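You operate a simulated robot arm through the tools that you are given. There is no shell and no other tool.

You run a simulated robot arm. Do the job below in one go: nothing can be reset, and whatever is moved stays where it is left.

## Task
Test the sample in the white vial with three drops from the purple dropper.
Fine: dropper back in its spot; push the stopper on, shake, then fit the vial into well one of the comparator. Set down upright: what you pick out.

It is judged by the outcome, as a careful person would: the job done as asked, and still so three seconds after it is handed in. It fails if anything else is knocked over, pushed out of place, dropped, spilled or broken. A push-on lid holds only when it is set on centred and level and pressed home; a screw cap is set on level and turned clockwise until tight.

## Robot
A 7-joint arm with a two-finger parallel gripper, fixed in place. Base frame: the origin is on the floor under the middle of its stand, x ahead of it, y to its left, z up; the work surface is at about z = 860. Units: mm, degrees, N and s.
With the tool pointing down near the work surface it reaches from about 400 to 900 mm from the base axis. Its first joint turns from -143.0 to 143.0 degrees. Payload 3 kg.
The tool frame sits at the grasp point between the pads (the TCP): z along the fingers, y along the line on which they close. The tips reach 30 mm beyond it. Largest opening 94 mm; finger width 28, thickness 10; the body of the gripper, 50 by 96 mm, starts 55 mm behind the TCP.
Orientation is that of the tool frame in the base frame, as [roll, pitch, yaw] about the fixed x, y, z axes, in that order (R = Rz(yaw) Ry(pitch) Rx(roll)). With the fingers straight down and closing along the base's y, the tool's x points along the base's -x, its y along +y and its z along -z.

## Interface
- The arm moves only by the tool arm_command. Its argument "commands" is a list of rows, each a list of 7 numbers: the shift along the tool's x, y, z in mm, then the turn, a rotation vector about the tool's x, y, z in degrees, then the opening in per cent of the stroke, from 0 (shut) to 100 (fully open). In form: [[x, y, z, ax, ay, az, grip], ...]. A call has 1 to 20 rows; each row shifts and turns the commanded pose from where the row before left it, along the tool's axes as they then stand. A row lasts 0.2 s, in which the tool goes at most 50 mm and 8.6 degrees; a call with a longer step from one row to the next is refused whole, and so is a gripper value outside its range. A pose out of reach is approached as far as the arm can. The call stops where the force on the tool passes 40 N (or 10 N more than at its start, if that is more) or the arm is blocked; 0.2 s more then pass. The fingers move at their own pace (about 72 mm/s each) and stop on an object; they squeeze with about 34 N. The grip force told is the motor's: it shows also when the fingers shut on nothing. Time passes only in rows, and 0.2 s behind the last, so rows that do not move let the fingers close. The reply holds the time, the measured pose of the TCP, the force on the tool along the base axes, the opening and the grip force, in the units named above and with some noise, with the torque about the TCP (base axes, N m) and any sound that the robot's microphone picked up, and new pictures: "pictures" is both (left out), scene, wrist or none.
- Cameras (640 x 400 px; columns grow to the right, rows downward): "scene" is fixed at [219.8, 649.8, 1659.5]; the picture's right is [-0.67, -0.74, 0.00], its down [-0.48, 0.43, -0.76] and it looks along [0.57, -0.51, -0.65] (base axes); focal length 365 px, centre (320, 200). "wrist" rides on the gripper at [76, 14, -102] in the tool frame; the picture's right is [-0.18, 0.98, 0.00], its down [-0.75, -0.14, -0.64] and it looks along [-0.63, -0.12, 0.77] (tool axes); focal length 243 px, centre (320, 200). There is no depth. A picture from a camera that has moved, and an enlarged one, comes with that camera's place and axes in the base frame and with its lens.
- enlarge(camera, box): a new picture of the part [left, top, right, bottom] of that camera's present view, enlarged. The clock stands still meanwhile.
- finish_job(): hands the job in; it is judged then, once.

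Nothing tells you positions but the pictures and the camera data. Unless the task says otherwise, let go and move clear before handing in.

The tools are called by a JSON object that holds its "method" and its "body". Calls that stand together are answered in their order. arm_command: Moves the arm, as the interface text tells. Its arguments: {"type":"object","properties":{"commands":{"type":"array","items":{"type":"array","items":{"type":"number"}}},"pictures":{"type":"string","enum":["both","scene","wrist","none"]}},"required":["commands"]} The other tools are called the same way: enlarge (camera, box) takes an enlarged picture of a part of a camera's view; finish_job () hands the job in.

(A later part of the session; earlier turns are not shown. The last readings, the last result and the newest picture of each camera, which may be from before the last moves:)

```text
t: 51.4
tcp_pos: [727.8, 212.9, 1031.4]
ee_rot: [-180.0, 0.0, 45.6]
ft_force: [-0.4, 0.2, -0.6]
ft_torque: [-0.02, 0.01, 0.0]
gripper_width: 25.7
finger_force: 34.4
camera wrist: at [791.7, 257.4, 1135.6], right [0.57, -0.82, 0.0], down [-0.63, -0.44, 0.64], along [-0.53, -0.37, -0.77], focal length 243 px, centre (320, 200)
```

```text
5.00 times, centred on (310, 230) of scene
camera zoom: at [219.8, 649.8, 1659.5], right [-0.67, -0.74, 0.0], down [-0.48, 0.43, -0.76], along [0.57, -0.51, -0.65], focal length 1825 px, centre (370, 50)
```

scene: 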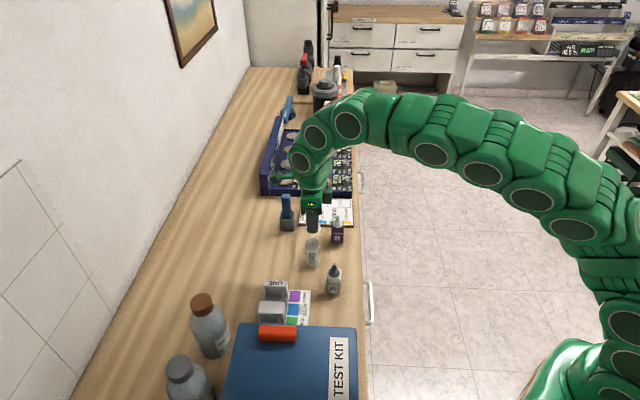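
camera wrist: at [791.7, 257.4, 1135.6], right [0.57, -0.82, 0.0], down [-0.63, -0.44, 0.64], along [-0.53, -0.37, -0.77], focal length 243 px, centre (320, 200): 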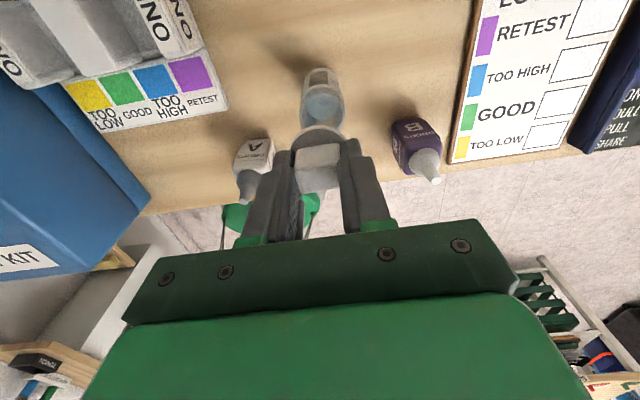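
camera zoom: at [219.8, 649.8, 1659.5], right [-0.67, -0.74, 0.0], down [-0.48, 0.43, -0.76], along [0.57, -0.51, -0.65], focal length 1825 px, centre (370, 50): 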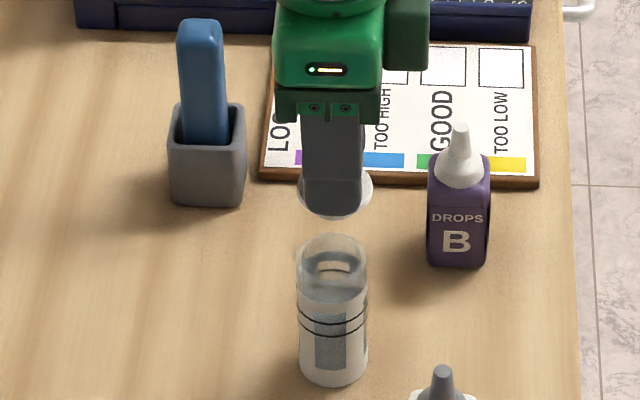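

I'll zoom in to measure the vial rim against the stopper disc in the same camera.

{"method": "enlarge", "body": {"camera": "wrist", "box": [280, 60, 365, 145]}}

{"method": "enlarge", "body": {"camera": "scene", "box": [292, 215, 332, 275]}}

```text
4.71 times, centred on (322, 102) of wrist
camera zoom: at [791.7, 257.4, 1135.6], right [0.57, -0.82, 0.0], down [-0.63, -0.44, 0.64], along [-0.53, -0.37, -0.77], focal length 1142 px, centre (308, 659)
```

zoom: 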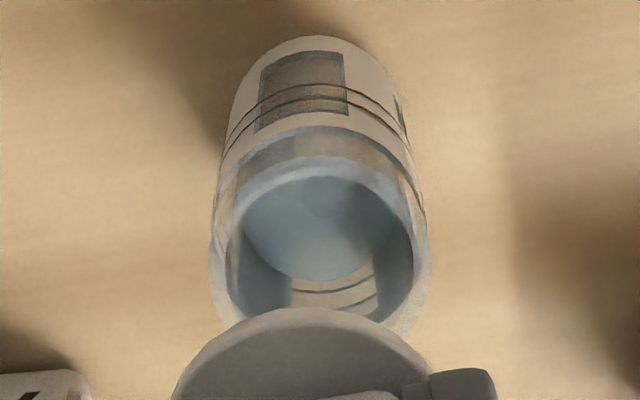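

```text
6.67 times, centred on (312, 245) of scene
camera zoom: at [219.8, 649.8, 1659.5], right [-0.67, -0.74, 0.0], down [-0.48, 0.43, -0.76], along [0.57, -0.51, -0.65], focal length 2434 px, centre (373, -100)
```

zoom: 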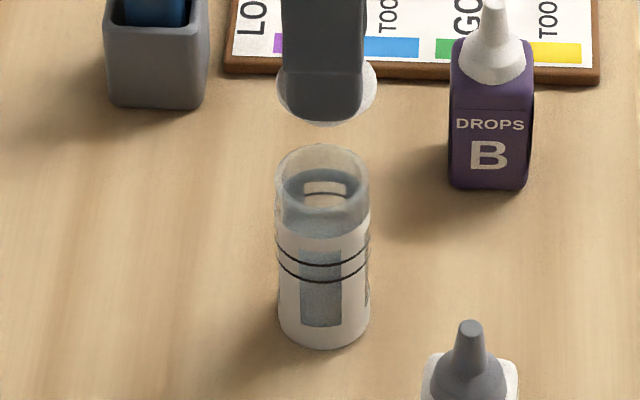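

The stopper needs to shift about 2.6 mm outward and 1.5 mm sideways to centre on the rim. I'll apply that, lower to about 12 mm above the rim and re-measure.

{"method": "arm_command", "body": {"commands": [[2.6, 1.5, 0, 0, 0, 0, 15], [0, 0, 16, 0, 0, 0, 15], [0, 0, 16, 0, 0, 0, 15], [0, 0, 0, 0, 0, 0, 15]], "pictures": "both"}}

{"method": "enlarge", "body": {"camera": "wrist", "box": [280, 60, 365, 145]}}

{"method": "enlarge", "body": {"camera": "scene", "box": [292, 215, 332, 255]}}

```text
t: 52.4
tcp_pos: [732.8, 214.2, 1000.2]
ee_rot: [179.9, 0.0, 45.6]
ft_force: [-0.2, -0.4, -0.6]
ft_torque: [-0.01, -0.02, 0.01]
gripper_width: 25.9
finger_force: 33.8
camera wrist: at [795.8, 257.8, 1104.3], right [0.57, -0.82, 0.0], down [-0.63, -0.44, 0.64], along [-0.53, -0.37, -0.77], focal length 243 px, centre (320, 200)
```

scene: 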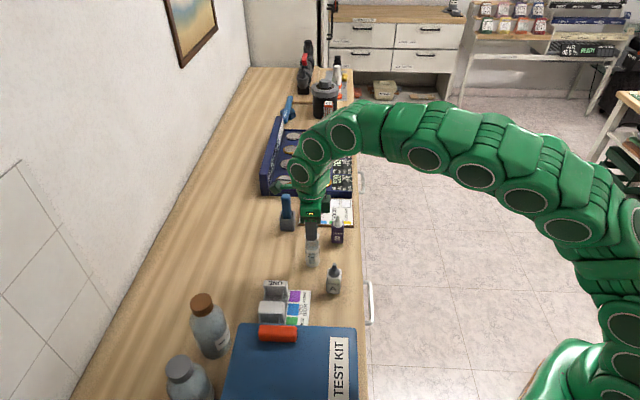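
wrist: 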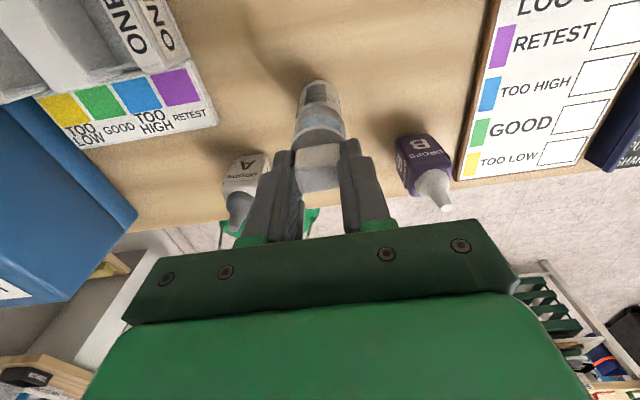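

```text
4.71 times, centred on (322, 102) of wrist
camera zoom: at [795.8, 257.8, 1104.3], right [0.57, -0.82, 0.0], down [-0.63, -0.44, 0.64], along [-0.53, -0.37, -0.77], focal length 1142 px, centre (308, 659)
```

zoom: 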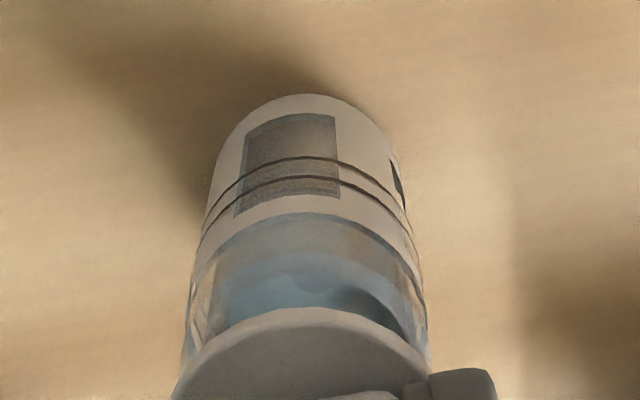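

```text
10.00 times, centred on (312, 235) of scene
camera zoom: at [219.8, 649.8, 1659.5], right [-0.67, -0.74, 0.0], down [-0.48, 0.43, -0.76], along [0.57, -0.51, -0.65], focal length 3650 px, centre (400, -150)
```

zoom: 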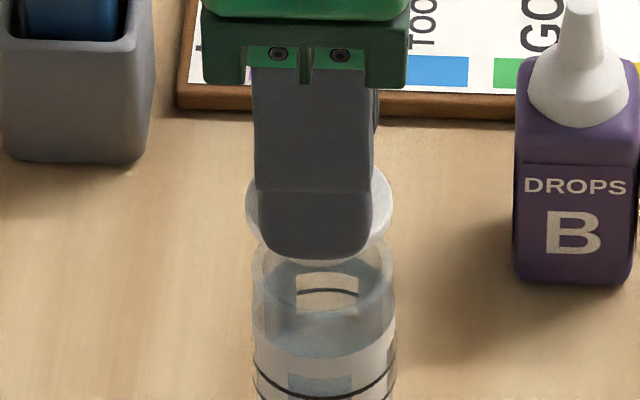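

The alignment looks good in both cameras. I'll lower to about 3 mm above first contact, where parallax is smallest, and check again.

{"method": "arm_command", "body": {"commands": [[0, -0.5, 5, 0, 0, 0, 15], [0, 0, 4, 0, 0, 0, 15], [0, 0, 0, 0, 0, 0, 15]], "pictures": "none"}}

{"method": "enlarge", "body": {"camera": "wrist", "box": [270, 60, 370, 160]}}

{"method": "enlarge", "body": {"camera": "scene", "box": [297, 225, 327, 265]}}

```text
t: 53.2
tcp_pos: [731.5, 213.3, 991.1]
ee_rot: [180.0, 0.0, 45.6]
ft_force: [0.6, 0.2, 0.4]
ft_torque: [-0.03, -0.02, 0.02]
gripper_width: 25.9
finger_force: 33.7
```

```text
4.00 times, centred on (320, 110) of wrist
camera zoom: at [795.8, 256.9, 1095.2], right [0.57, -0.82, 0.0], down [-0.63, -0.44, 0.64], along [-0.53, -0.37, -0.77], focal length 970 px, centre (320, 560)
```

zoom: 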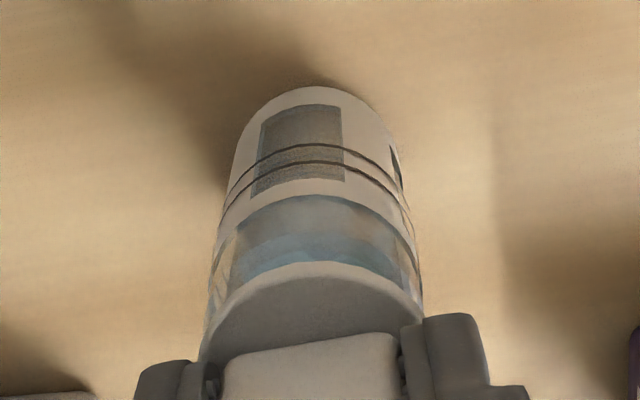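

```text
10.00 times, centred on (312, 245) of scene
camera zoom: at [219.8, 649.8, 1659.5], right [-0.67, -0.74, 0.0], down [-0.48, 0.43, -0.76], along [0.57, -0.51, -0.65], focal length 3650 px, centre (400, -250)
```

zoom: 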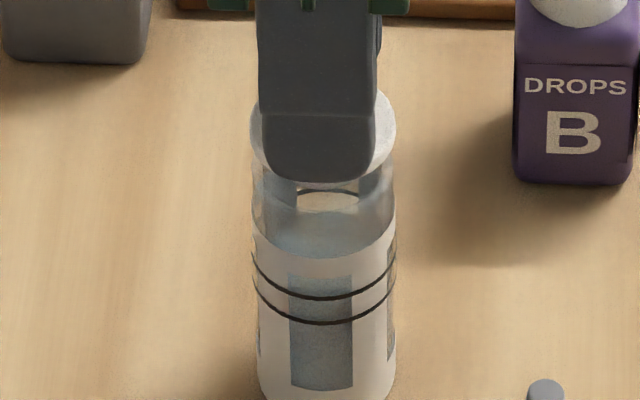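

Only about 0.7 mm of sideways offset remains. I'll correct it and lower in small steps, watching the contact force.

{"method": "arm_command", "body": {"commands": [[0.2, -0.6, 2, 0, 0, 0, 15], [0, 0, 1.5, 0, 0, 0, 15], [0, 0, 0, 0, 0, 0, 15]], "pictures": "none"}}

{"method": "arm_command", "body": {"commands": [[0, 0, 1.5, 0, 0, 0, 15], [0, 0, 0, 0, 0, 0, 15]], "pictures": "none"}}

{"method": "arm_command", "body": {"commands": [[0, 0, 1.5, 0, 0, 0, 15], [0, 0, 0, 0, 0, 0, 15]], "pictures": "none"}}

```text
t: 54.0
tcp_pos: [731.5, 214.2, 988.9]
ee_rot: [-180.0, 0.0, 45.6]
ft_force: [0.1, 0.3, 0.2]
ft_torque: [0.01, 0.02, -0.01]
gripper_width: 25.9
finger_force: 33.8
```

```text
t: 54.6
tcp_pos: [730.6, 214.7, 986.3]
ee_rot: [-180.0, 0.0, 45.6]
ft_force: [0.5, 0.5, 0.2]
ft_torque: [-0.01, 0.01, 0.0]
gripper_width: 25.9
finger_force: 34.2
```

```text
t: 55.2
tcp_pos: [732.0, 216.2, 985.1]
ee_rot: [179.9, 0.0, 45.6]
ft_force: [0.4, 0.2, -0.7]
ft_torque: [0.03, -0.02, 0.0]
gripper_width: 26.1
finger_force: 33.9
```

No contact yet, which suggests the plug is entering the mouth or still above it. I'll continue in small steps.

{"method": "arm_command", "body": {"commands": [[0, 0, 1.5, 0, 0, 0, 15], [0, 0, 0, 0, 0, 0, 15]], "pictures": "none"}}

{"method": "arm_command", "body": {"commands": [[0, 0, 1.5, 0, 0, 0, 15], [0, 0, 0, 0, 0, 0, 15]], "pictures": "none"}}

{"method": "enlarge", "body": {"camera": "scene", "box": [297, 225, 327, 265]}}

{"method": "enlarge", "body": {"camera": "wrist", "box": [270, 60, 370, 160]}}

```text
t: 55.8
tcp_pos: [730.4, 216.3, 982.8]
ee_rot: [180.0, 0.0, 45.6]
ft_force: [-1.0, -0.5, -0.4]
ft_torque: [0.02, 0.02, 0.01]
gripper_width: 25.8
finger_force: 34.4
```

```text
t: 56.4
tcp_pos: [730.0, 215.5, 982.8]
ee_rot: [179.9, -0.1, 45.6]
ft_force: [-0.5, 0.1, -0.9]
ft_torque: [0.01, 0.0, -0.01]
gripper_width: 26.0
finger_force: 33.9
```

```text
10.00 times, centred on (312, 245) of scene
camera zoom: at [219.8, 649.8, 1659.5], right [-0.67, -0.74, 0.0], down [-0.48, 0.43, -0.76], along [0.57, -0.51, -0.65], focal length 3650 px, centre (400, -250)
```

zoom: 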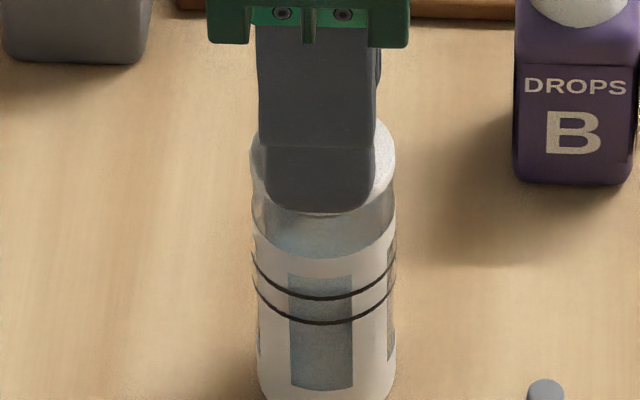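

```text
4.00 times, centred on (320, 110) of wrist
camera zoom: at [794.3, 258.5, 1086.0], right [0.57, -0.82, 0.0], down [-0.63, -0.44, 0.64], along [-0.53, -0.37, -0.77], focal length 970 px, centre (320, 560)
```

zoom: 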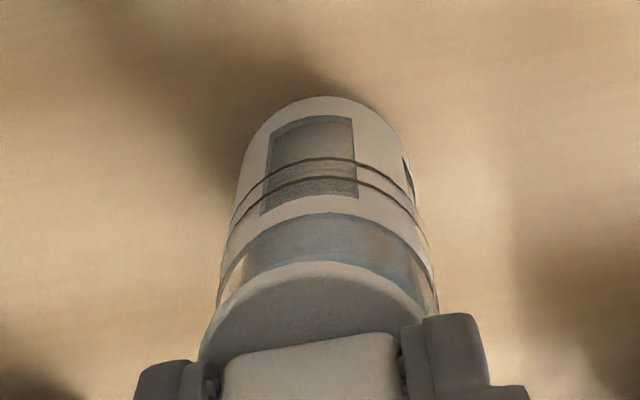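

The arm settled about 2–3 mm sideways during those steps. I'll look closely before going further.

{"method": "enlarge", "body": {"camera": "wrist", "box": [285, 100, 355, 160]}}

{"method": "enlarge", "body": {"camera": "scene", "box": [302, 233, 322, 253]}}

```text
6.67 times, centred on (320, 130) of wrist
camera zoom: at [794.3, 258.5, 1086.0], right [0.57, -0.82, 0.0], down [-0.63, -0.44, 0.64], along [-0.53, -0.37, -0.77], focal length 1618 px, centre (320, 667)
```

zoom: 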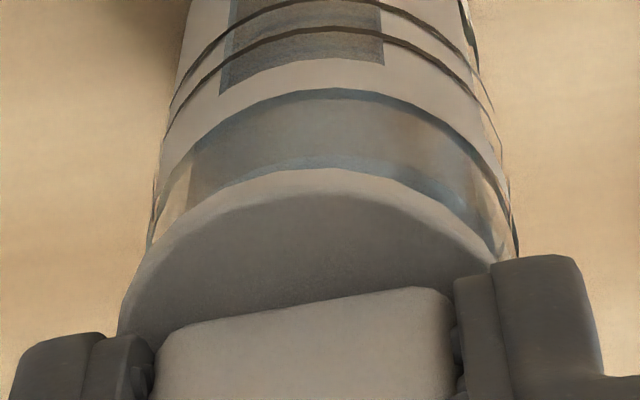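

```text
16.00 times, centred on (312, 243) of scene
camera zoom: at [219.8, 649.8, 1659.5], right [-0.67, -0.74, 0.0], down [-0.48, 0.43, -0.76], along [0.57, -0.51, -0.65], focal length 5840 px, centre (448, -488)
```

zoom: 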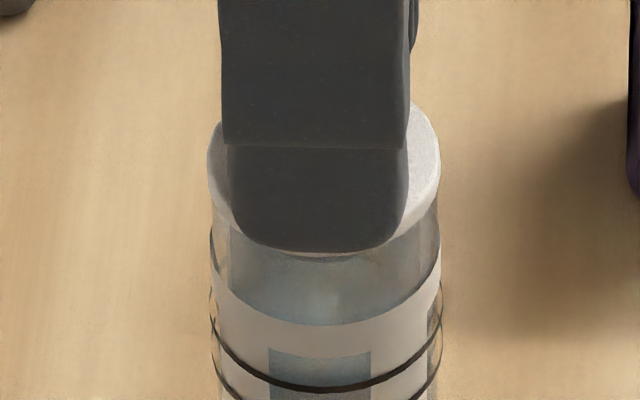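

The stopper is over the rim but the vial sits about 0.9 mm to its +s side. I'll nudge the stopper that way and re-check before seating.

{"method": "arm_command", "body": {"commands": [[0.1, 0.9, 0, 0, 0, 0, 15], [0, 0, 0, 0, 0, 0, 15], [0, 0, 0, 0, 0, 0, 15]], "pictures": "none"}}

{"method": "enlarge", "body": {"camera": "wrist", "box": [285, 100, 355, 160]}}

{"method": "enlarge", "body": {"camera": "scene", "box": [302, 233, 322, 253]}}

```text
t: 57.2
tcp_pos: [732.3, 216.9, 983.9]
ee_rot: [-180.0, 0.1, 45.6]
ft_force: [-0.5, 0.0, -0.1]
ft_torque: [0.02, 0.0, 0.01]
gripper_width: 26.0
finger_force: 34.1
```

```text
6.67 times, centred on (320, 130) of wrist
camera zoom: at [795.1, 258.2, 1086.6], right [0.57, -0.82, 0.0], down [-0.63, -0.44, 0.64], along [-0.53, -0.37, -0.77], focal length 1618 px, centre (320, 667)
```

zoom: 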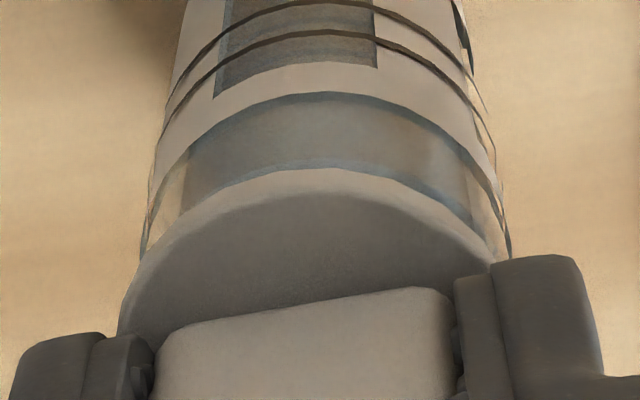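

```text
16.00 times, centred on (312, 243) of scene
camera zoom: at [219.8, 649.8, 1659.5], right [-0.67, -0.74, 0.0], down [-0.48, 0.43, -0.76], along [0.57, -0.51, -0.65], focal length 5840 px, centre (448, -488)
```

zoom: 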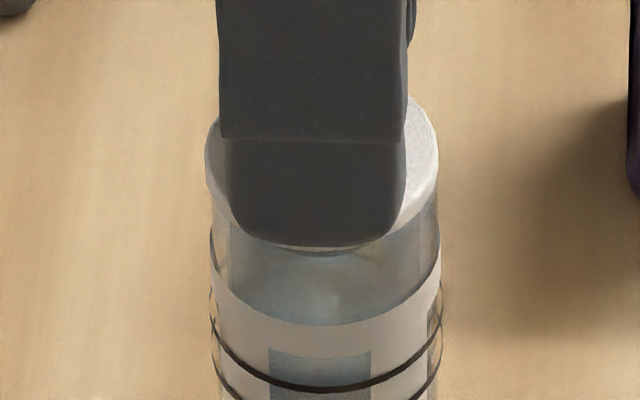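

Now centred within about 0.3 mm in both directions. I'll continue down to find the seat.

{"method": "arm_command", "body": {"commands": [[0, 0, 1.5, 0, 0, 0, 15], [0, 0, 0, 0, 0, 0, 15]], "pictures": "none"}}

{"method": "arm_command", "body": {"commands": [[0, 0, 1.5, 0, 0, 0, 15], [0, 0, 0, 0, 0, 0, 15]], "pictures": "none"}}

{"method": "enlarge", "body": {"camera": "wrist", "box": [285, 100, 355, 160]}}

{"method": "enlarge", "body": {"camera": "scene", "box": [302, 233, 322, 253]}}

```text
t: 57.8
tcp_pos: [730.0, 213.3, 981.6]
ee_rot: [-180.0, 0.1, 45.6]
ft_force: [-0.3, -0.9, -0.3]
ft_torque: [-0.02, 0.01, -0.01]
gripper_width: 25.9
finger_force: 34.5
```

```text
t: 58.4
tcp_pos: [731.8, 213.4, 980.5]
ee_rot: [-180.0, 0.0, 45.6]
ft_force: [0.3, -0.4, 1.1]
ft_torque: [0.0, -0.01, 0.01]
gripper_width: 25.9
finger_force: 34.1
```

```text
6.67 times, centred on (320, 130) of wrist
camera zoom: at [794.5, 257.1, 1083.5], right [0.57, -0.82, 0.0], down [-0.63, -0.44, 0.64], along [-0.53, -0.37, -0.77], focal length 1618 px, centre (320, 667)
```

zoom: 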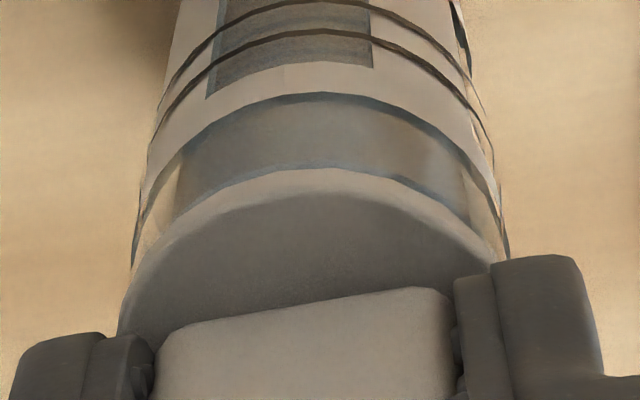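

```text
16.00 times, centred on (312, 243) of scene
camera zoom: at [219.8, 649.8, 1659.5], right [-0.67, -0.74, 0.0], down [-0.48, 0.43, -0.76], along [0.57, -0.51, -0.65], focal length 5840 px, centre (448, -488)
```

zoom: 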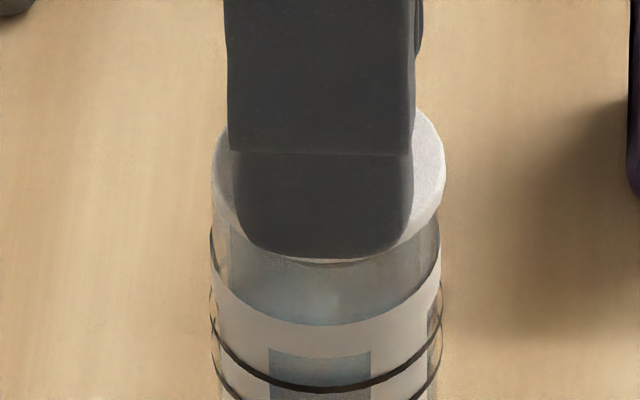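

The flange is nearly at the rim but has moved about 0.9 mm toward the robot. I'll correct it and keep lowering in 1 mm steps.

{"method": "arm_command", "body": {"commands": [[0.8, 0, 0.5, 0, 0, 0, 15], [0, 0, 0.5, 0, 0, 0, 15], [0, 0, 0, 0, 0, 0, 15]], "pictures": "none"}}

{"method": "arm_command", "body": {"commands": [[0, 0, 1, 0, 0, 0, 15], [0, 0, 0, 0, 0, 0, 15]], "pictures": "none"}}

{"method": "enlarge", "body": {"camera": "scene", "box": [302, 233, 322, 253]}}

{"method": "enlarge", "body": {"camera": "wrist", "box": [285, 100, 355, 160]}}

```text
t: 59.2
tcp_pos: [731.7, 214.9, 978.8]
ee_rot: [180.0, 0.0, 45.6]
ft_force: [-3.6, -3.1, 13.7]
ft_torque: [-0.34, 0.29, -0.03]
gripper_width: 26.3
finger_force: 34.0
heard: snap
```

```text
t: 59.7
tcp_pos: [733.0, 214.6, 979.7]
ee_rot: [179.9, -0.2, 45.5]
ft_force: [-3.4, -0.7, 6.8]
ft_torque: [-0.05, 0.25, 0.03]
gripper_width: 26.0
finger_force: 34.4
stopped in row 2: the force on the tool passed its limit at 41 N (the readings are from after the stop); the commanded pose is now the measured one
```

```text
16.00 times, centred on (312, 243) of scene
camera zoom: at [219.8, 649.8, 1659.5], right [-0.67, -0.74, 0.0], down [-0.48, 0.43, -0.76], along [0.57, -0.51, -0.65], focal length 5840 px, centre (448, -488)
```

zoom: 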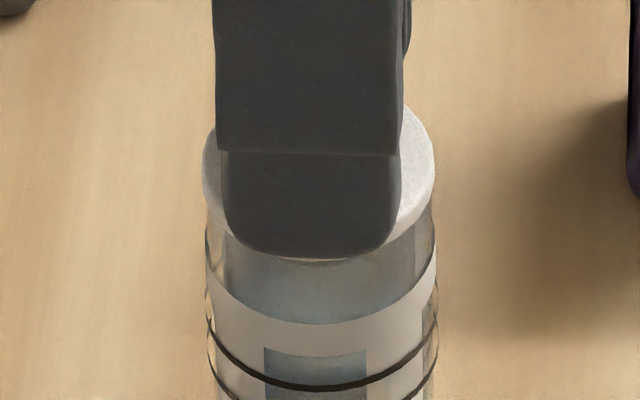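

```text
6.67 times, centred on (320, 130) of wrist
camera zoom: at [795.8, 258.0, 1083.3], right [0.57, -0.82, 0.0], down [-0.63, -0.44, 0.64], along [-0.52, -0.37, -0.77], focal length 1618 px, centre (320, 667)
```

zoom: 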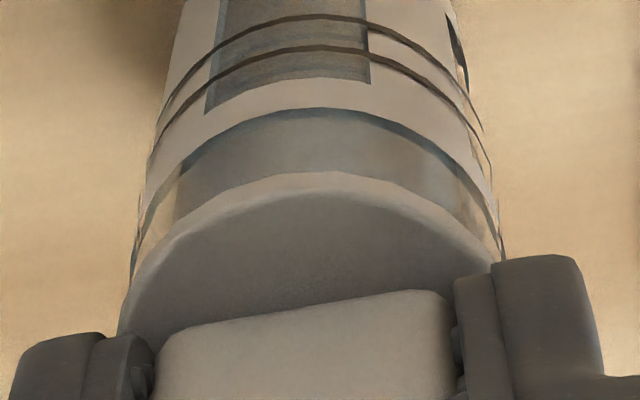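

A snap was heard and the press reached 41 N, so the stopper is home. I'll release the tab, rise clear and inspect.

{"method": "arm_command", "body": {"commands": [[0, 0, -0.5, 0, 0, 0, 15], [0, 0, 0, 0, 0, 0, 32], [0, 0, 0, 0, 0, 0, 45], [0, 0, 0, 0, 0, 0, 60], [0, 0, 0, 0, 0, 0, 60], [0, 0, -20, 0, 0, 0, 60], [0, 0, -40, 0, 0, 0, 60], [0, 0, -40, 0, 0, 0, 60], [0, 0, 0, 0, 0, 0, 60]], "pictures": "both"}}

{"method": "enlarge", "body": {"camera": "scene", "box": [292, 225, 332, 275]}}

{"method": "enlarge", "body": {"camera": "wrist", "box": [270, 40, 370, 140]}}

```text
t: 61.7
tcp_pos: [732.3, 215.7, 1078.1]
ee_rot: [179.8, -0.2, 45.6]
ft_force: [0.3, -0.8, 0.0]
ft_torque: [-0.03, -0.02, 0.0]
gripper_width: 56.6
finger_force: 0.1
camera wrist: at [794.5, 259.2, 1181.6], right [0.57, -0.82, 0.0], down [-0.63, -0.44, 0.64], along [-0.52, -0.37, -0.77], focal length 243 px, centre (320, 200)
```

scene: 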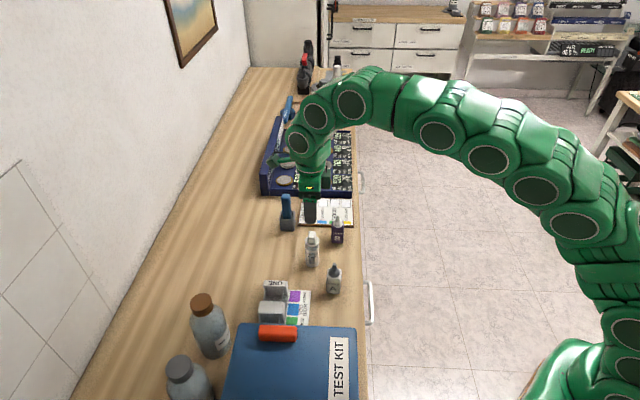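
wrist: 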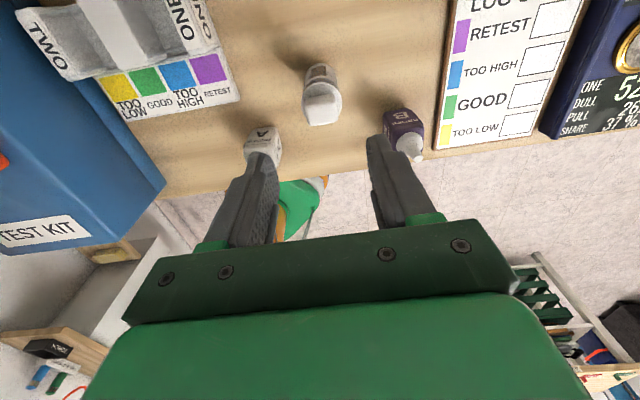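

```text
8.00 times, centred on (312, 250) of scene
camera zoom: at [219.8, 649.8, 1659.5], right [-0.67, -0.74, 0.0], down [-0.48, 0.43, -0.76], along [0.57, -0.51, -0.65], focal length 2920 px, centre (384, -200)
```

zoom: 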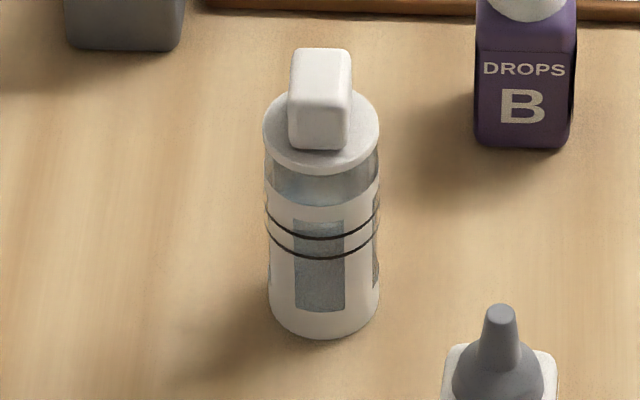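

```text
4.00 times, centred on (320, 90) of wrist
camera zoom: at [794.5, 259.2, 1181.6], right [0.57, -0.82, 0.0], down [-0.63, -0.44, 0.64], along [-0.52, -0.37, -0.77], focal length 970 px, centre (320, 640)
```

zoom: 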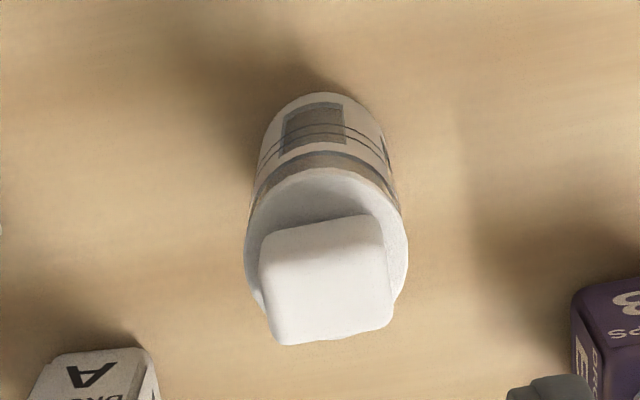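

The stopper sits level and centred on the vial. For shaking I'll grip the vial body itself rather than the stopper. I'll back off and tilt the gripper up to the side-grasp pose again.

{"method": "arm_command", "body": {"commands": [[-36, 0, 0, 0, 0, 0, 62], [-36, 0, 0, 0, 0, 0, 62], [-36, 0, 0, 0, 0, 0, 62], [0, 0, 0, 0, 8.2, 0, 62], [0, 0, 0, 0, 8.2, 0, 62], [0, 0, 0, 0, 8.2, 0, 62], [0, 0, 0, 0, 8.2, 0, 62], [0, 0, 0, 0, 8.2, 0, 62], [0, 0, 0, 0, 8.2, 0, 62], [0, 0, 0, 0, 8.2, 0, 62], [0, 0, 0, 0, 8.2, 0, 62], [-40, 0, 18.1, 0, 0, 0, 62], [-40, 0, 18.1, 0, 0, 0, 62], [0, 0, 0, 0, 0, 0, 62]], "pictures": "both"}}

{"method": "enlarge", "body": {"camera": "wrist", "box": [220, 40, 420, 200]}}

```text
t: 64.7
tcp_pos: [655.9, 138.3, 1000.3]
ee_rot: [-179.7, -65.9, 45.2]
ft_force: [-0.4, 0.3, -0.5]
ft_torque: [-0.01, -0.03, -0.05]
gripper_width: 58.1
finger_force: 0.0
out of reach, approached as far as the arm can: row 12
camera wrist: at [622.3, 82.8, 1111.7], right [0.65, -0.74, -0.17], down [-0.73, -0.54, -0.42], along [0.22, 0.4, -0.89], focal length 243 px, centre (320, 200)
```

scene: 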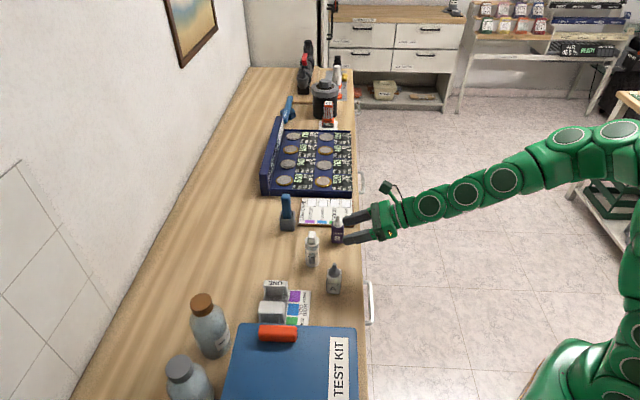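
wrist: 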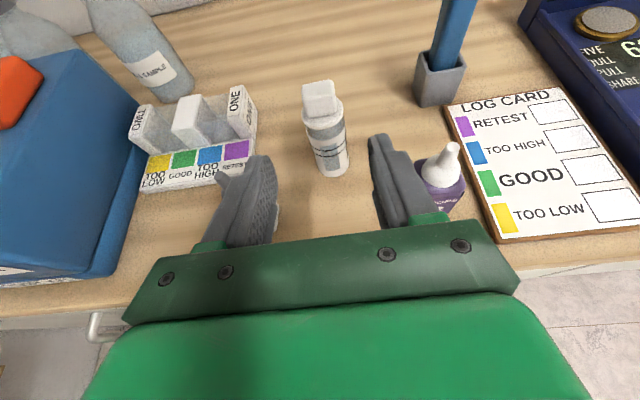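

```text
2.50 times, centred on (320, 120) of wrist
camera zoom: at [622.3, 82.8, 1111.7], right [0.65, -0.74, -0.17], down [-0.73, -0.54, -0.42], along [0.22, 0.4, -0.89], focal length 606 px, centre (320, 400)
```

zoom: 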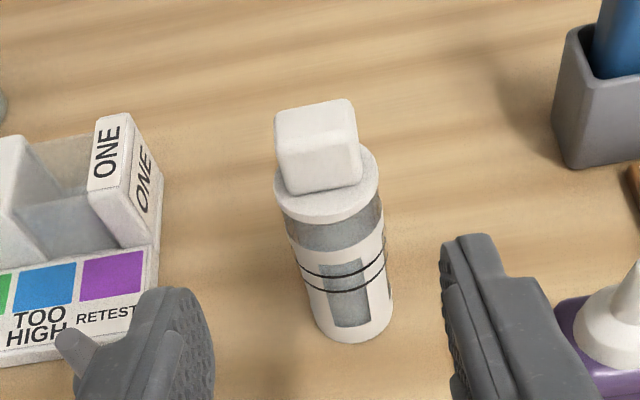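

The vial is lined up between the fingers. I'll lower to the approach line and advance partway, then check.

{"method": "arm_command", "body": {"commands": [[-22.5, -0.6, 0, 0, 0, 0, 62], [-22.5, -0.6, 0, 0, 0, 0, 62], [0, 0, 35, 0, 0, 0, 62], [0, 0, 35, 0, 0, 0, 62], [0, 0, 0, 0, 0, 0, 62]], "pictures": "both"}}

{"method": "enlarge", "body": {"camera": "wrist", "box": [220, 40, 420, 200]}}

```text
t: 65.9
tcp_pos: [690.3, 170.9, 929.0]
ee_rot: [179.9, -65.9, 45.7]
ft_force: [-0.3, -0.3, 0.5]
ft_torque: [0.0, -0.01, 0.02]
gripper_width: 58.2
finger_force: 0.0
camera wrist: at [656.1, 115.6, 1041.8], right [0.65, -0.74, -0.17], down [-0.73, -0.54, -0.42], along [0.22, 0.4, -0.89], focal length 243 px, centre (320, 200)
```

scene: 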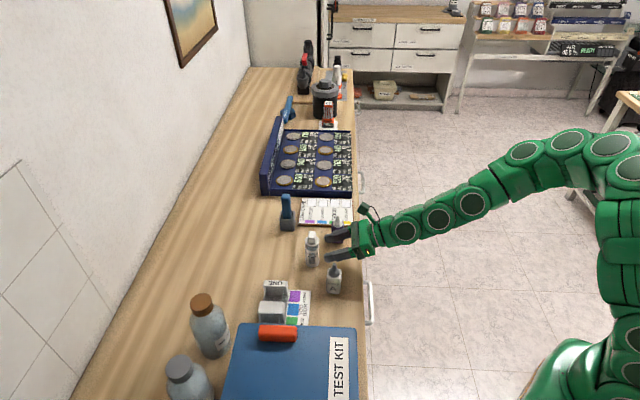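
wrist: 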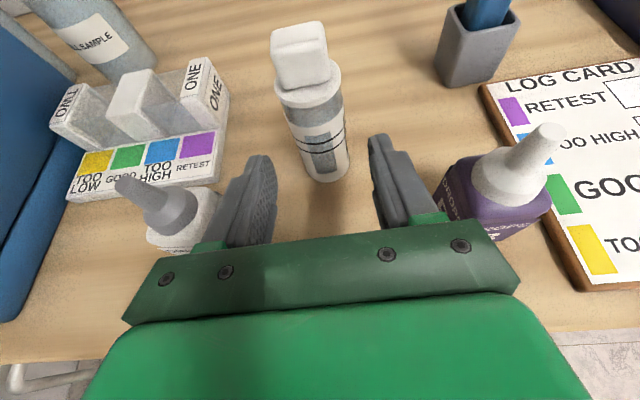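

```text
2.50 times, centred on (320, 120) of wrist
camera zoom: at [656.1, 115.6, 1041.8], right [0.65, -0.74, -0.17], down [-0.73, -0.54, -0.42], along [0.22, 0.4, -0.89], focal length 606 px, centre (320, 400)
```

zoom: 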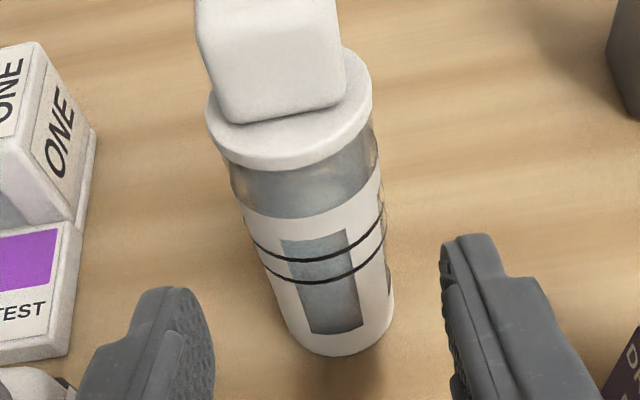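

The vial is centred. I'll advance the last 65 mm to the grasp point.

{"method": "arm_command", "body": {"commands": [[0.6, -2.2, 0, 0, 0, 0, 62], [0, 0, 25, 0, 0, 0, 62], [0, 0, 25, 0, 0, 0, 62], [0, 0, 15, 0, 0, 0, 62], [0, 0, 0, 0, 0, 0, 62]], "pictures": "both"}}

{"method": "enlarge", "body": {"camera": "scene", "box": [280, 210, 380, 290]}}

{"method": "enlarge", "body": {"camera": "wrist", "box": [220, 80, 420, 240]}}

```text
t: 67.1
tcp_pos: [728.1, 212.9, 906.8]
ee_rot: [179.7, -65.9, 46.0]
ft_force: [0.2, -0.9, 0.5]
ft_torque: [-0.07, 0.03, 0.05]
gripper_width: 58.1
finger_force: 0.0
camera wrist: at [695.5, 158.6, 1017.8], right [0.65, -0.74, -0.17], down [-0.73, -0.54, -0.42], along [0.23, 0.4, -0.89], focal length 243 px, centre (320, 200)
```

scene: 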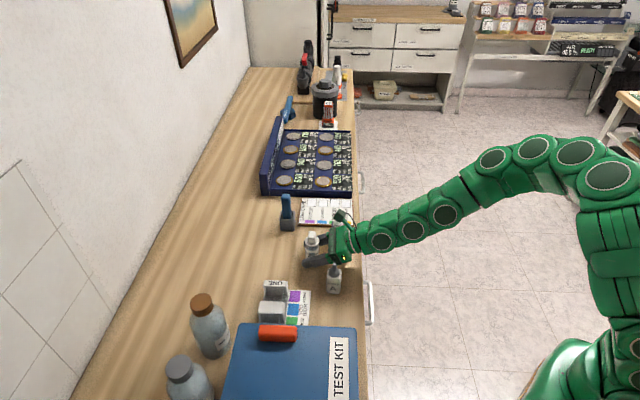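
wrist: 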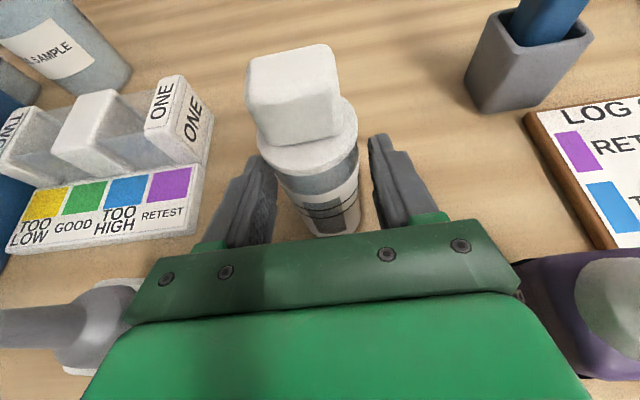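

```text
5.00 times, centred on (330, 250) of scene
camera zoom: at [219.8, 649.8, 1659.5], right [-0.67, -0.74, 0.0], down [-0.48, 0.43, -0.76], along [0.57, -0.51, -0.65], focal length 1825 px, centre (270, -50)
```

zoom: 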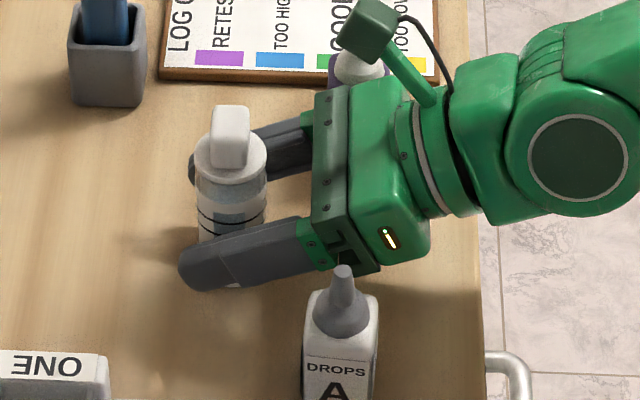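

```text
2.50 times, centred on (320, 160) of wrist
camera zoom: at [695.5, 158.6, 1017.8], right [0.65, -0.74, -0.17], down [-0.73, -0.54, -0.42], along [0.23, 0.4, -0.89], focal length 606 px, centre (320, 300)
```

zoom: 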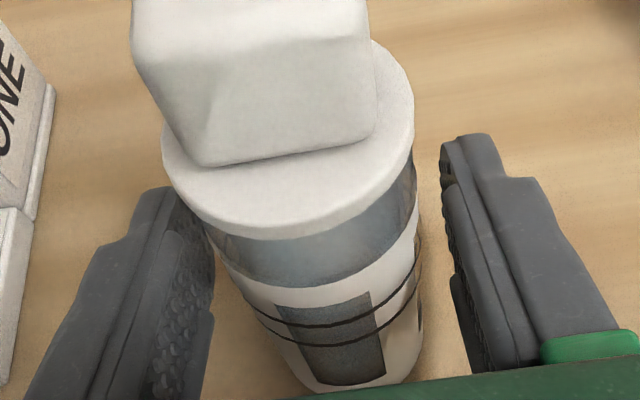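

The vial is between the pads at mid-height, clear of bottle A. I'll close on it.

{"method": "arm_command", "body": {"commands": [[0, 0, 2, 0, 0, 0, 52], [0, 0, 0, 0, 0, 0, 44], [0, 0, 0, 0, 0, 0, 38], [0, 0, 0, 0, 0, 0, 25], [0, 0, 0, 0, 0, 0, 25]], "pictures": "none"}}

{"method": "enlarge", "body": {"camera": "scene", "box": [280, 210, 380, 290]}}

{"method": "enlarge", "body": {"camera": "wrist", "box": [220, 80, 420, 240]}}

```text
t: 68.3
tcp_pos: [729.1, 215.0, 903.3]
ee_rot: [179.7, -65.8, 45.9]
ft_force: [0.6, -0.1, 0.7]
ft_torque: [-0.04, 0.02, 0.0]
gripper_width: 41.3
finger_force: 33.8
```

```text
5.00 times, centred on (330, 250) of scene
camera zoom: at [219.8, 649.8, 1659.5], right [-0.67, -0.74, 0.0], down [-0.48, 0.43, -0.76], along [0.57, -0.51, -0.65], focal length 1825 px, centre (270, -50)
```

zoom: 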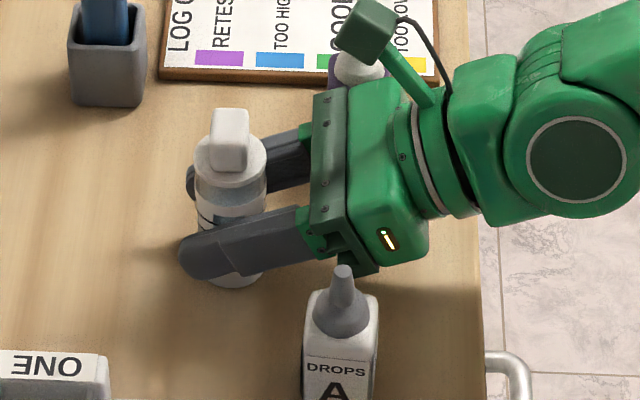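

```text
2.50 times, centred on (320, 160) of wrist
camera zoom: at [696.2, 159.0, 1016.6], right [0.65, -0.74, -0.17], down [-0.73, -0.54, -0.42], along [0.23, 0.4, -0.89], focal length 606 px, centre (320, 300)
```

zoom: 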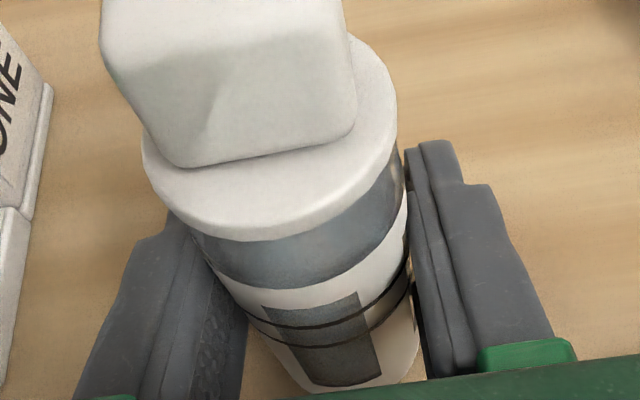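

The vial is gripped firmly at 41.3 mm. I'll lift it straight up well clear of everything.

{"method": "arm_command", "body": {"commands": [[9.1, 0, -4.1, 0, 0, 0, 25], [27.4, 0, -12.2, 0, 0, 0, 25], [36.5, 0, -16.3, 0, 0, 0, 25], [36.5, 0, -16.3, 0, 0, 0, 25], [27.4, 0, -12.2, 0, 0, 0, 25], [0, 0, 0, 0, 0, 0, 25]], "pictures": "both"}}

{"method": "enlarge", "body": {"camera": "scene", "box": [270, 160, 400, 260]}}

```text
t: 69.7
tcp_pos: [728.9, 216.6, 1049.9]
ee_rot: [179.5, -65.8, 45.9]
ft_force: [0.3, -0.7, -1.2]
ft_torque: [0.05, 0.02, 0.01]
gripper_width: 41.5
finger_force: 34.6
camera wrist: at [695.7, 161.5, 1162.9], right [0.65, -0.74, -0.16], down [-0.73, -0.54, -0.42], along [0.23, 0.39, -0.89], focal length 243 px, centre (320, 200)
```

scene: 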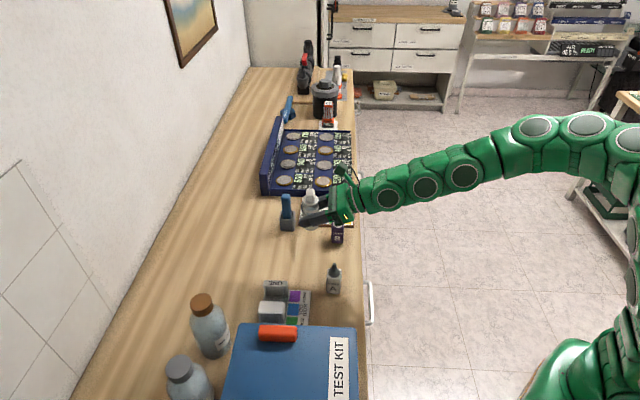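
wrist: 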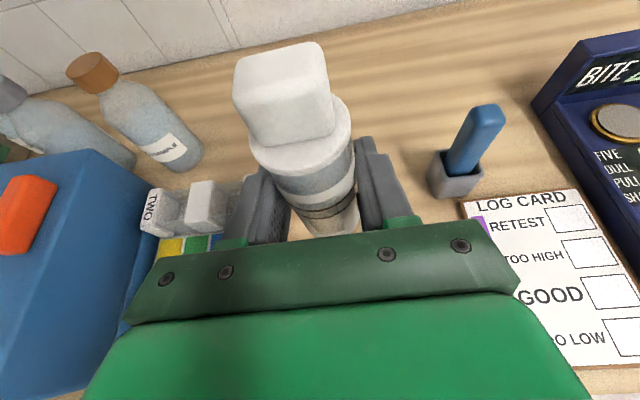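

```text
4.00 times, centred on (335, 210) of scene
camera zoom: at [219.8, 649.8, 1659.5], right [-0.67, -0.74, 0.0], down [-0.48, 0.43, -0.76], along [0.57, -0.51, -0.65], focal length 1460 px, centre (260, 160)
```

zoom: 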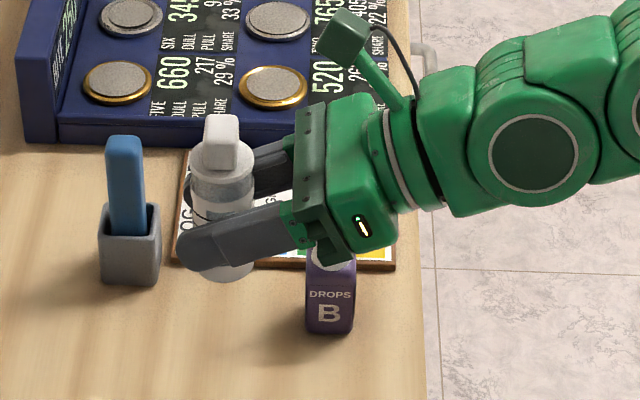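

The vial is lifted and the grip holds. I'll start with a moderate vertical shake and check that nothing slips.

{"method": "arm_command", "body": {"commands": [[38.3, 0, -17.1, 0, 0, 0, 25], [38.3, 0, -17.1, 0, 0, 0, 25], [-38.3, 0, 17.1, 0, 0, 0, 25], [-38.3, 0, 17.1, 0, 0, 0, 25], [38.3, 0, -17.1, 0, 0, 0, 25], [38.3, 0, -17.1, 0, 0, 0, 25], [-38.3, 0, 17.1, 0, 0, 0, 25], [-38.3, 0, 17.1, 0, 0, 0, 25], [38.3, 0, -17.1, 0, 0, 0, 25], [38.3, 0, -17.1, 0, 0, 0, 25], [-38.3, 0, 17.1, 0, 0, 0, 25], [-38.3, 0, 17.1, 0, 0, 0, 25], [0, 0, 0, 0, 0, 0, 25]], "pictures": "both"}}

{"method": "enlarge", "body": {"camera": "scene", "box": [270, 160, 400, 260]}}

{"method": "enlarge", "body": {"camera": "wrist", "box": [200, 20, 420, 240]}}

```text
t: 72.5
tcp_pos: [730.4, 217.5, 1051.2]
ee_rot: [179.6, -65.8, 45.8]
ft_force: [-0.1, 0.4, -0.5]
ft_torque: [0.01, 0.0, 0.0]
gripper_width: 41.2
finger_force: 34.4
camera wrist: at [697.2, 162.4, 1165.2], right [0.65, -0.74, -0.17], down [-0.73, -0.54, -0.42], along [0.23, 0.4, -0.89], focal length 243 px, centre (320, 200)
```

scene: 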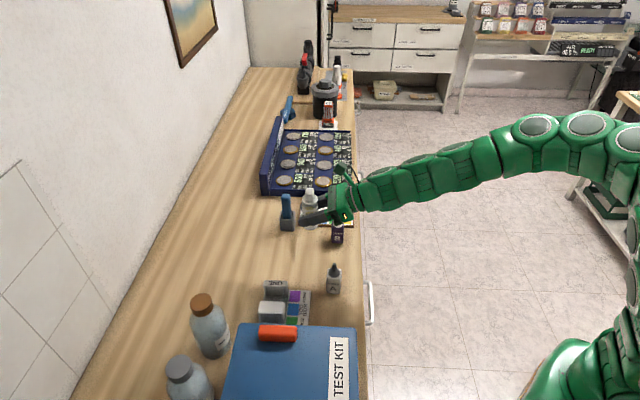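
wrist: 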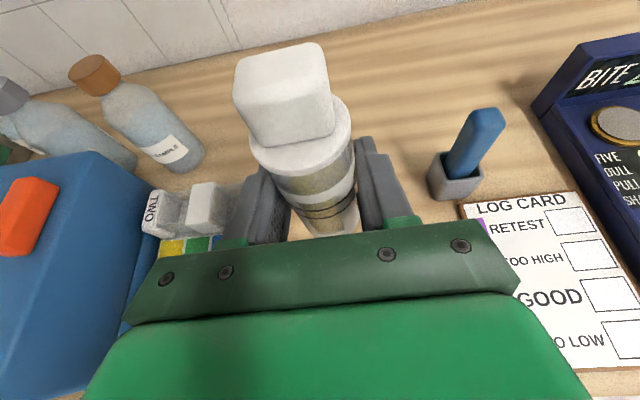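

```text
4.00 times, centred on (335, 210) of scene
camera zoom: at [219.8, 649.8, 1659.5], right [-0.67, -0.74, 0.0], down [-0.48, 0.43, -0.76], along [0.57, -0.51, -0.65], focal length 1460 px, centre (260, 160)
```

zoom: 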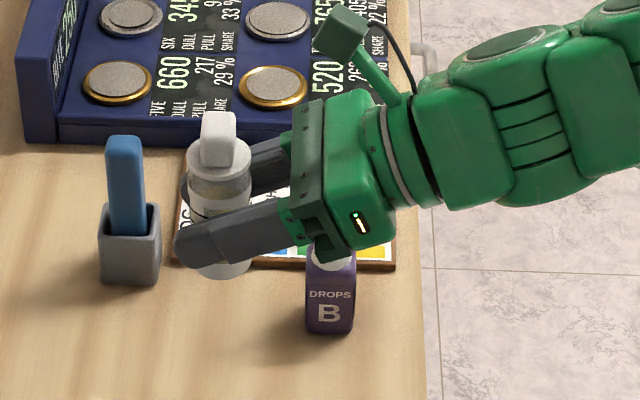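

```text
1.82 times, centred on (310, 130) of wrist
camera zoom: at [697.2, 162.4, 1165.2], right [0.65, -0.74, -0.17], down [-0.73, -0.54, -0.42], along [0.23, 0.4, -0.89], focal length 441 px, centre (338, 327)
```

zoom: 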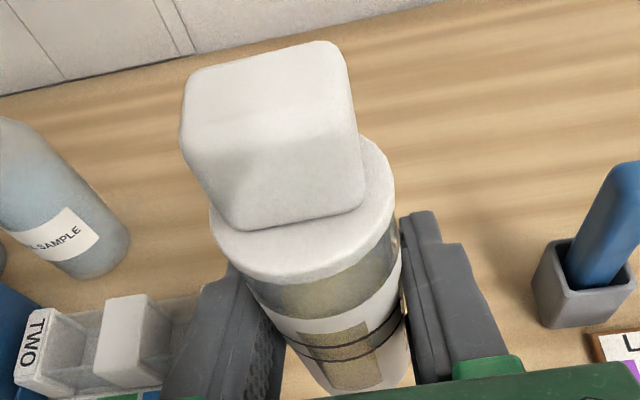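

The stopper and grip held, and the liquid has started changing colour toward yellow, so the shake is working. I'll keep shaking to mix it fully.

{"method": "arm_command", "body": {"commands": [[40, 0, -17.9, 0, 0, 0, 25], [40, 0, -17.9, 0, 0, 0, 25], [-40, 0, 17.9, 0, 0, 0, 25], [-40, 0, 17.9, 0, 0, 0, 25], [40, 0, -17.9, 0, 0, 0, 25], [40, 0, -17.9, 0, 0, 0, 25], [-40, 0, 17.9, 0, 0, 0, 25], [-40, 0, 17.9, 0, 0, 0, 25], [40, 0, -17.9, 0, 0, 0, 25], [40, 0, -17.9, 0, 0, 0, 25], [-40, 0, 17.9, 0, 0, 0, 25], [-40, 0, 17.9, 0, 0, 0, 25], [40, 0, -17.9, 0, 0, 0, 25], [40, 0, -17.9, 0, 0, 0, 25], [-40, 0, 17.9, 0, 0, 0, 25], [-40, 0, 17.9, 0, 0, 0, 25], [0, 0, 0, 0, 0, 0, 25]], "pictures": "none"}}

{"method": "enlarge", "body": {"camera": "wrist", "box": [200, 20, 420, 240]}}

{"method": "enlarge", "body": {"camera": "scene", "box": [290, 180, 340, 240]}}

```text
t: 76.1
tcp_pos: [728.5, 217.9, 1052.3]
ee_rot: [179.6, -65.8, 45.9]
ft_force: [-0.2, 0.5, -1.4]
ft_torque: [0.0, 0.0, -0.01]
gripper_width: 41.2
finger_force: 34.2
```

```text
1.82 times, centred on (310, 130) of wrist
camera zoom: at [694.9, 162.0, 1164.3], right [0.65, -0.74, -0.17], down [-0.73, -0.54, -0.42], along [0.23, 0.4, -0.89], focal length 441 px, centre (338, 327)
```

zoom: 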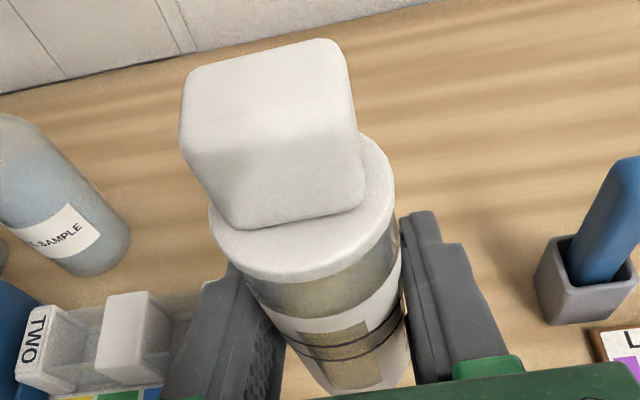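

```text
6.67 times, centred on (315, 210) of scene
camera zoom: at [219.8, 649.8, 1659.5], right [-0.67, -0.74, 0.0], down [-0.48, 0.43, -0.76], along [0.57, -0.51, -0.65], focal length 2434 px, centre (353, 133)
```

zoom: 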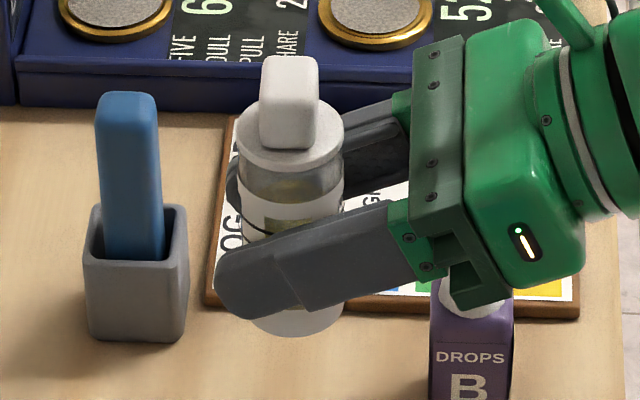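

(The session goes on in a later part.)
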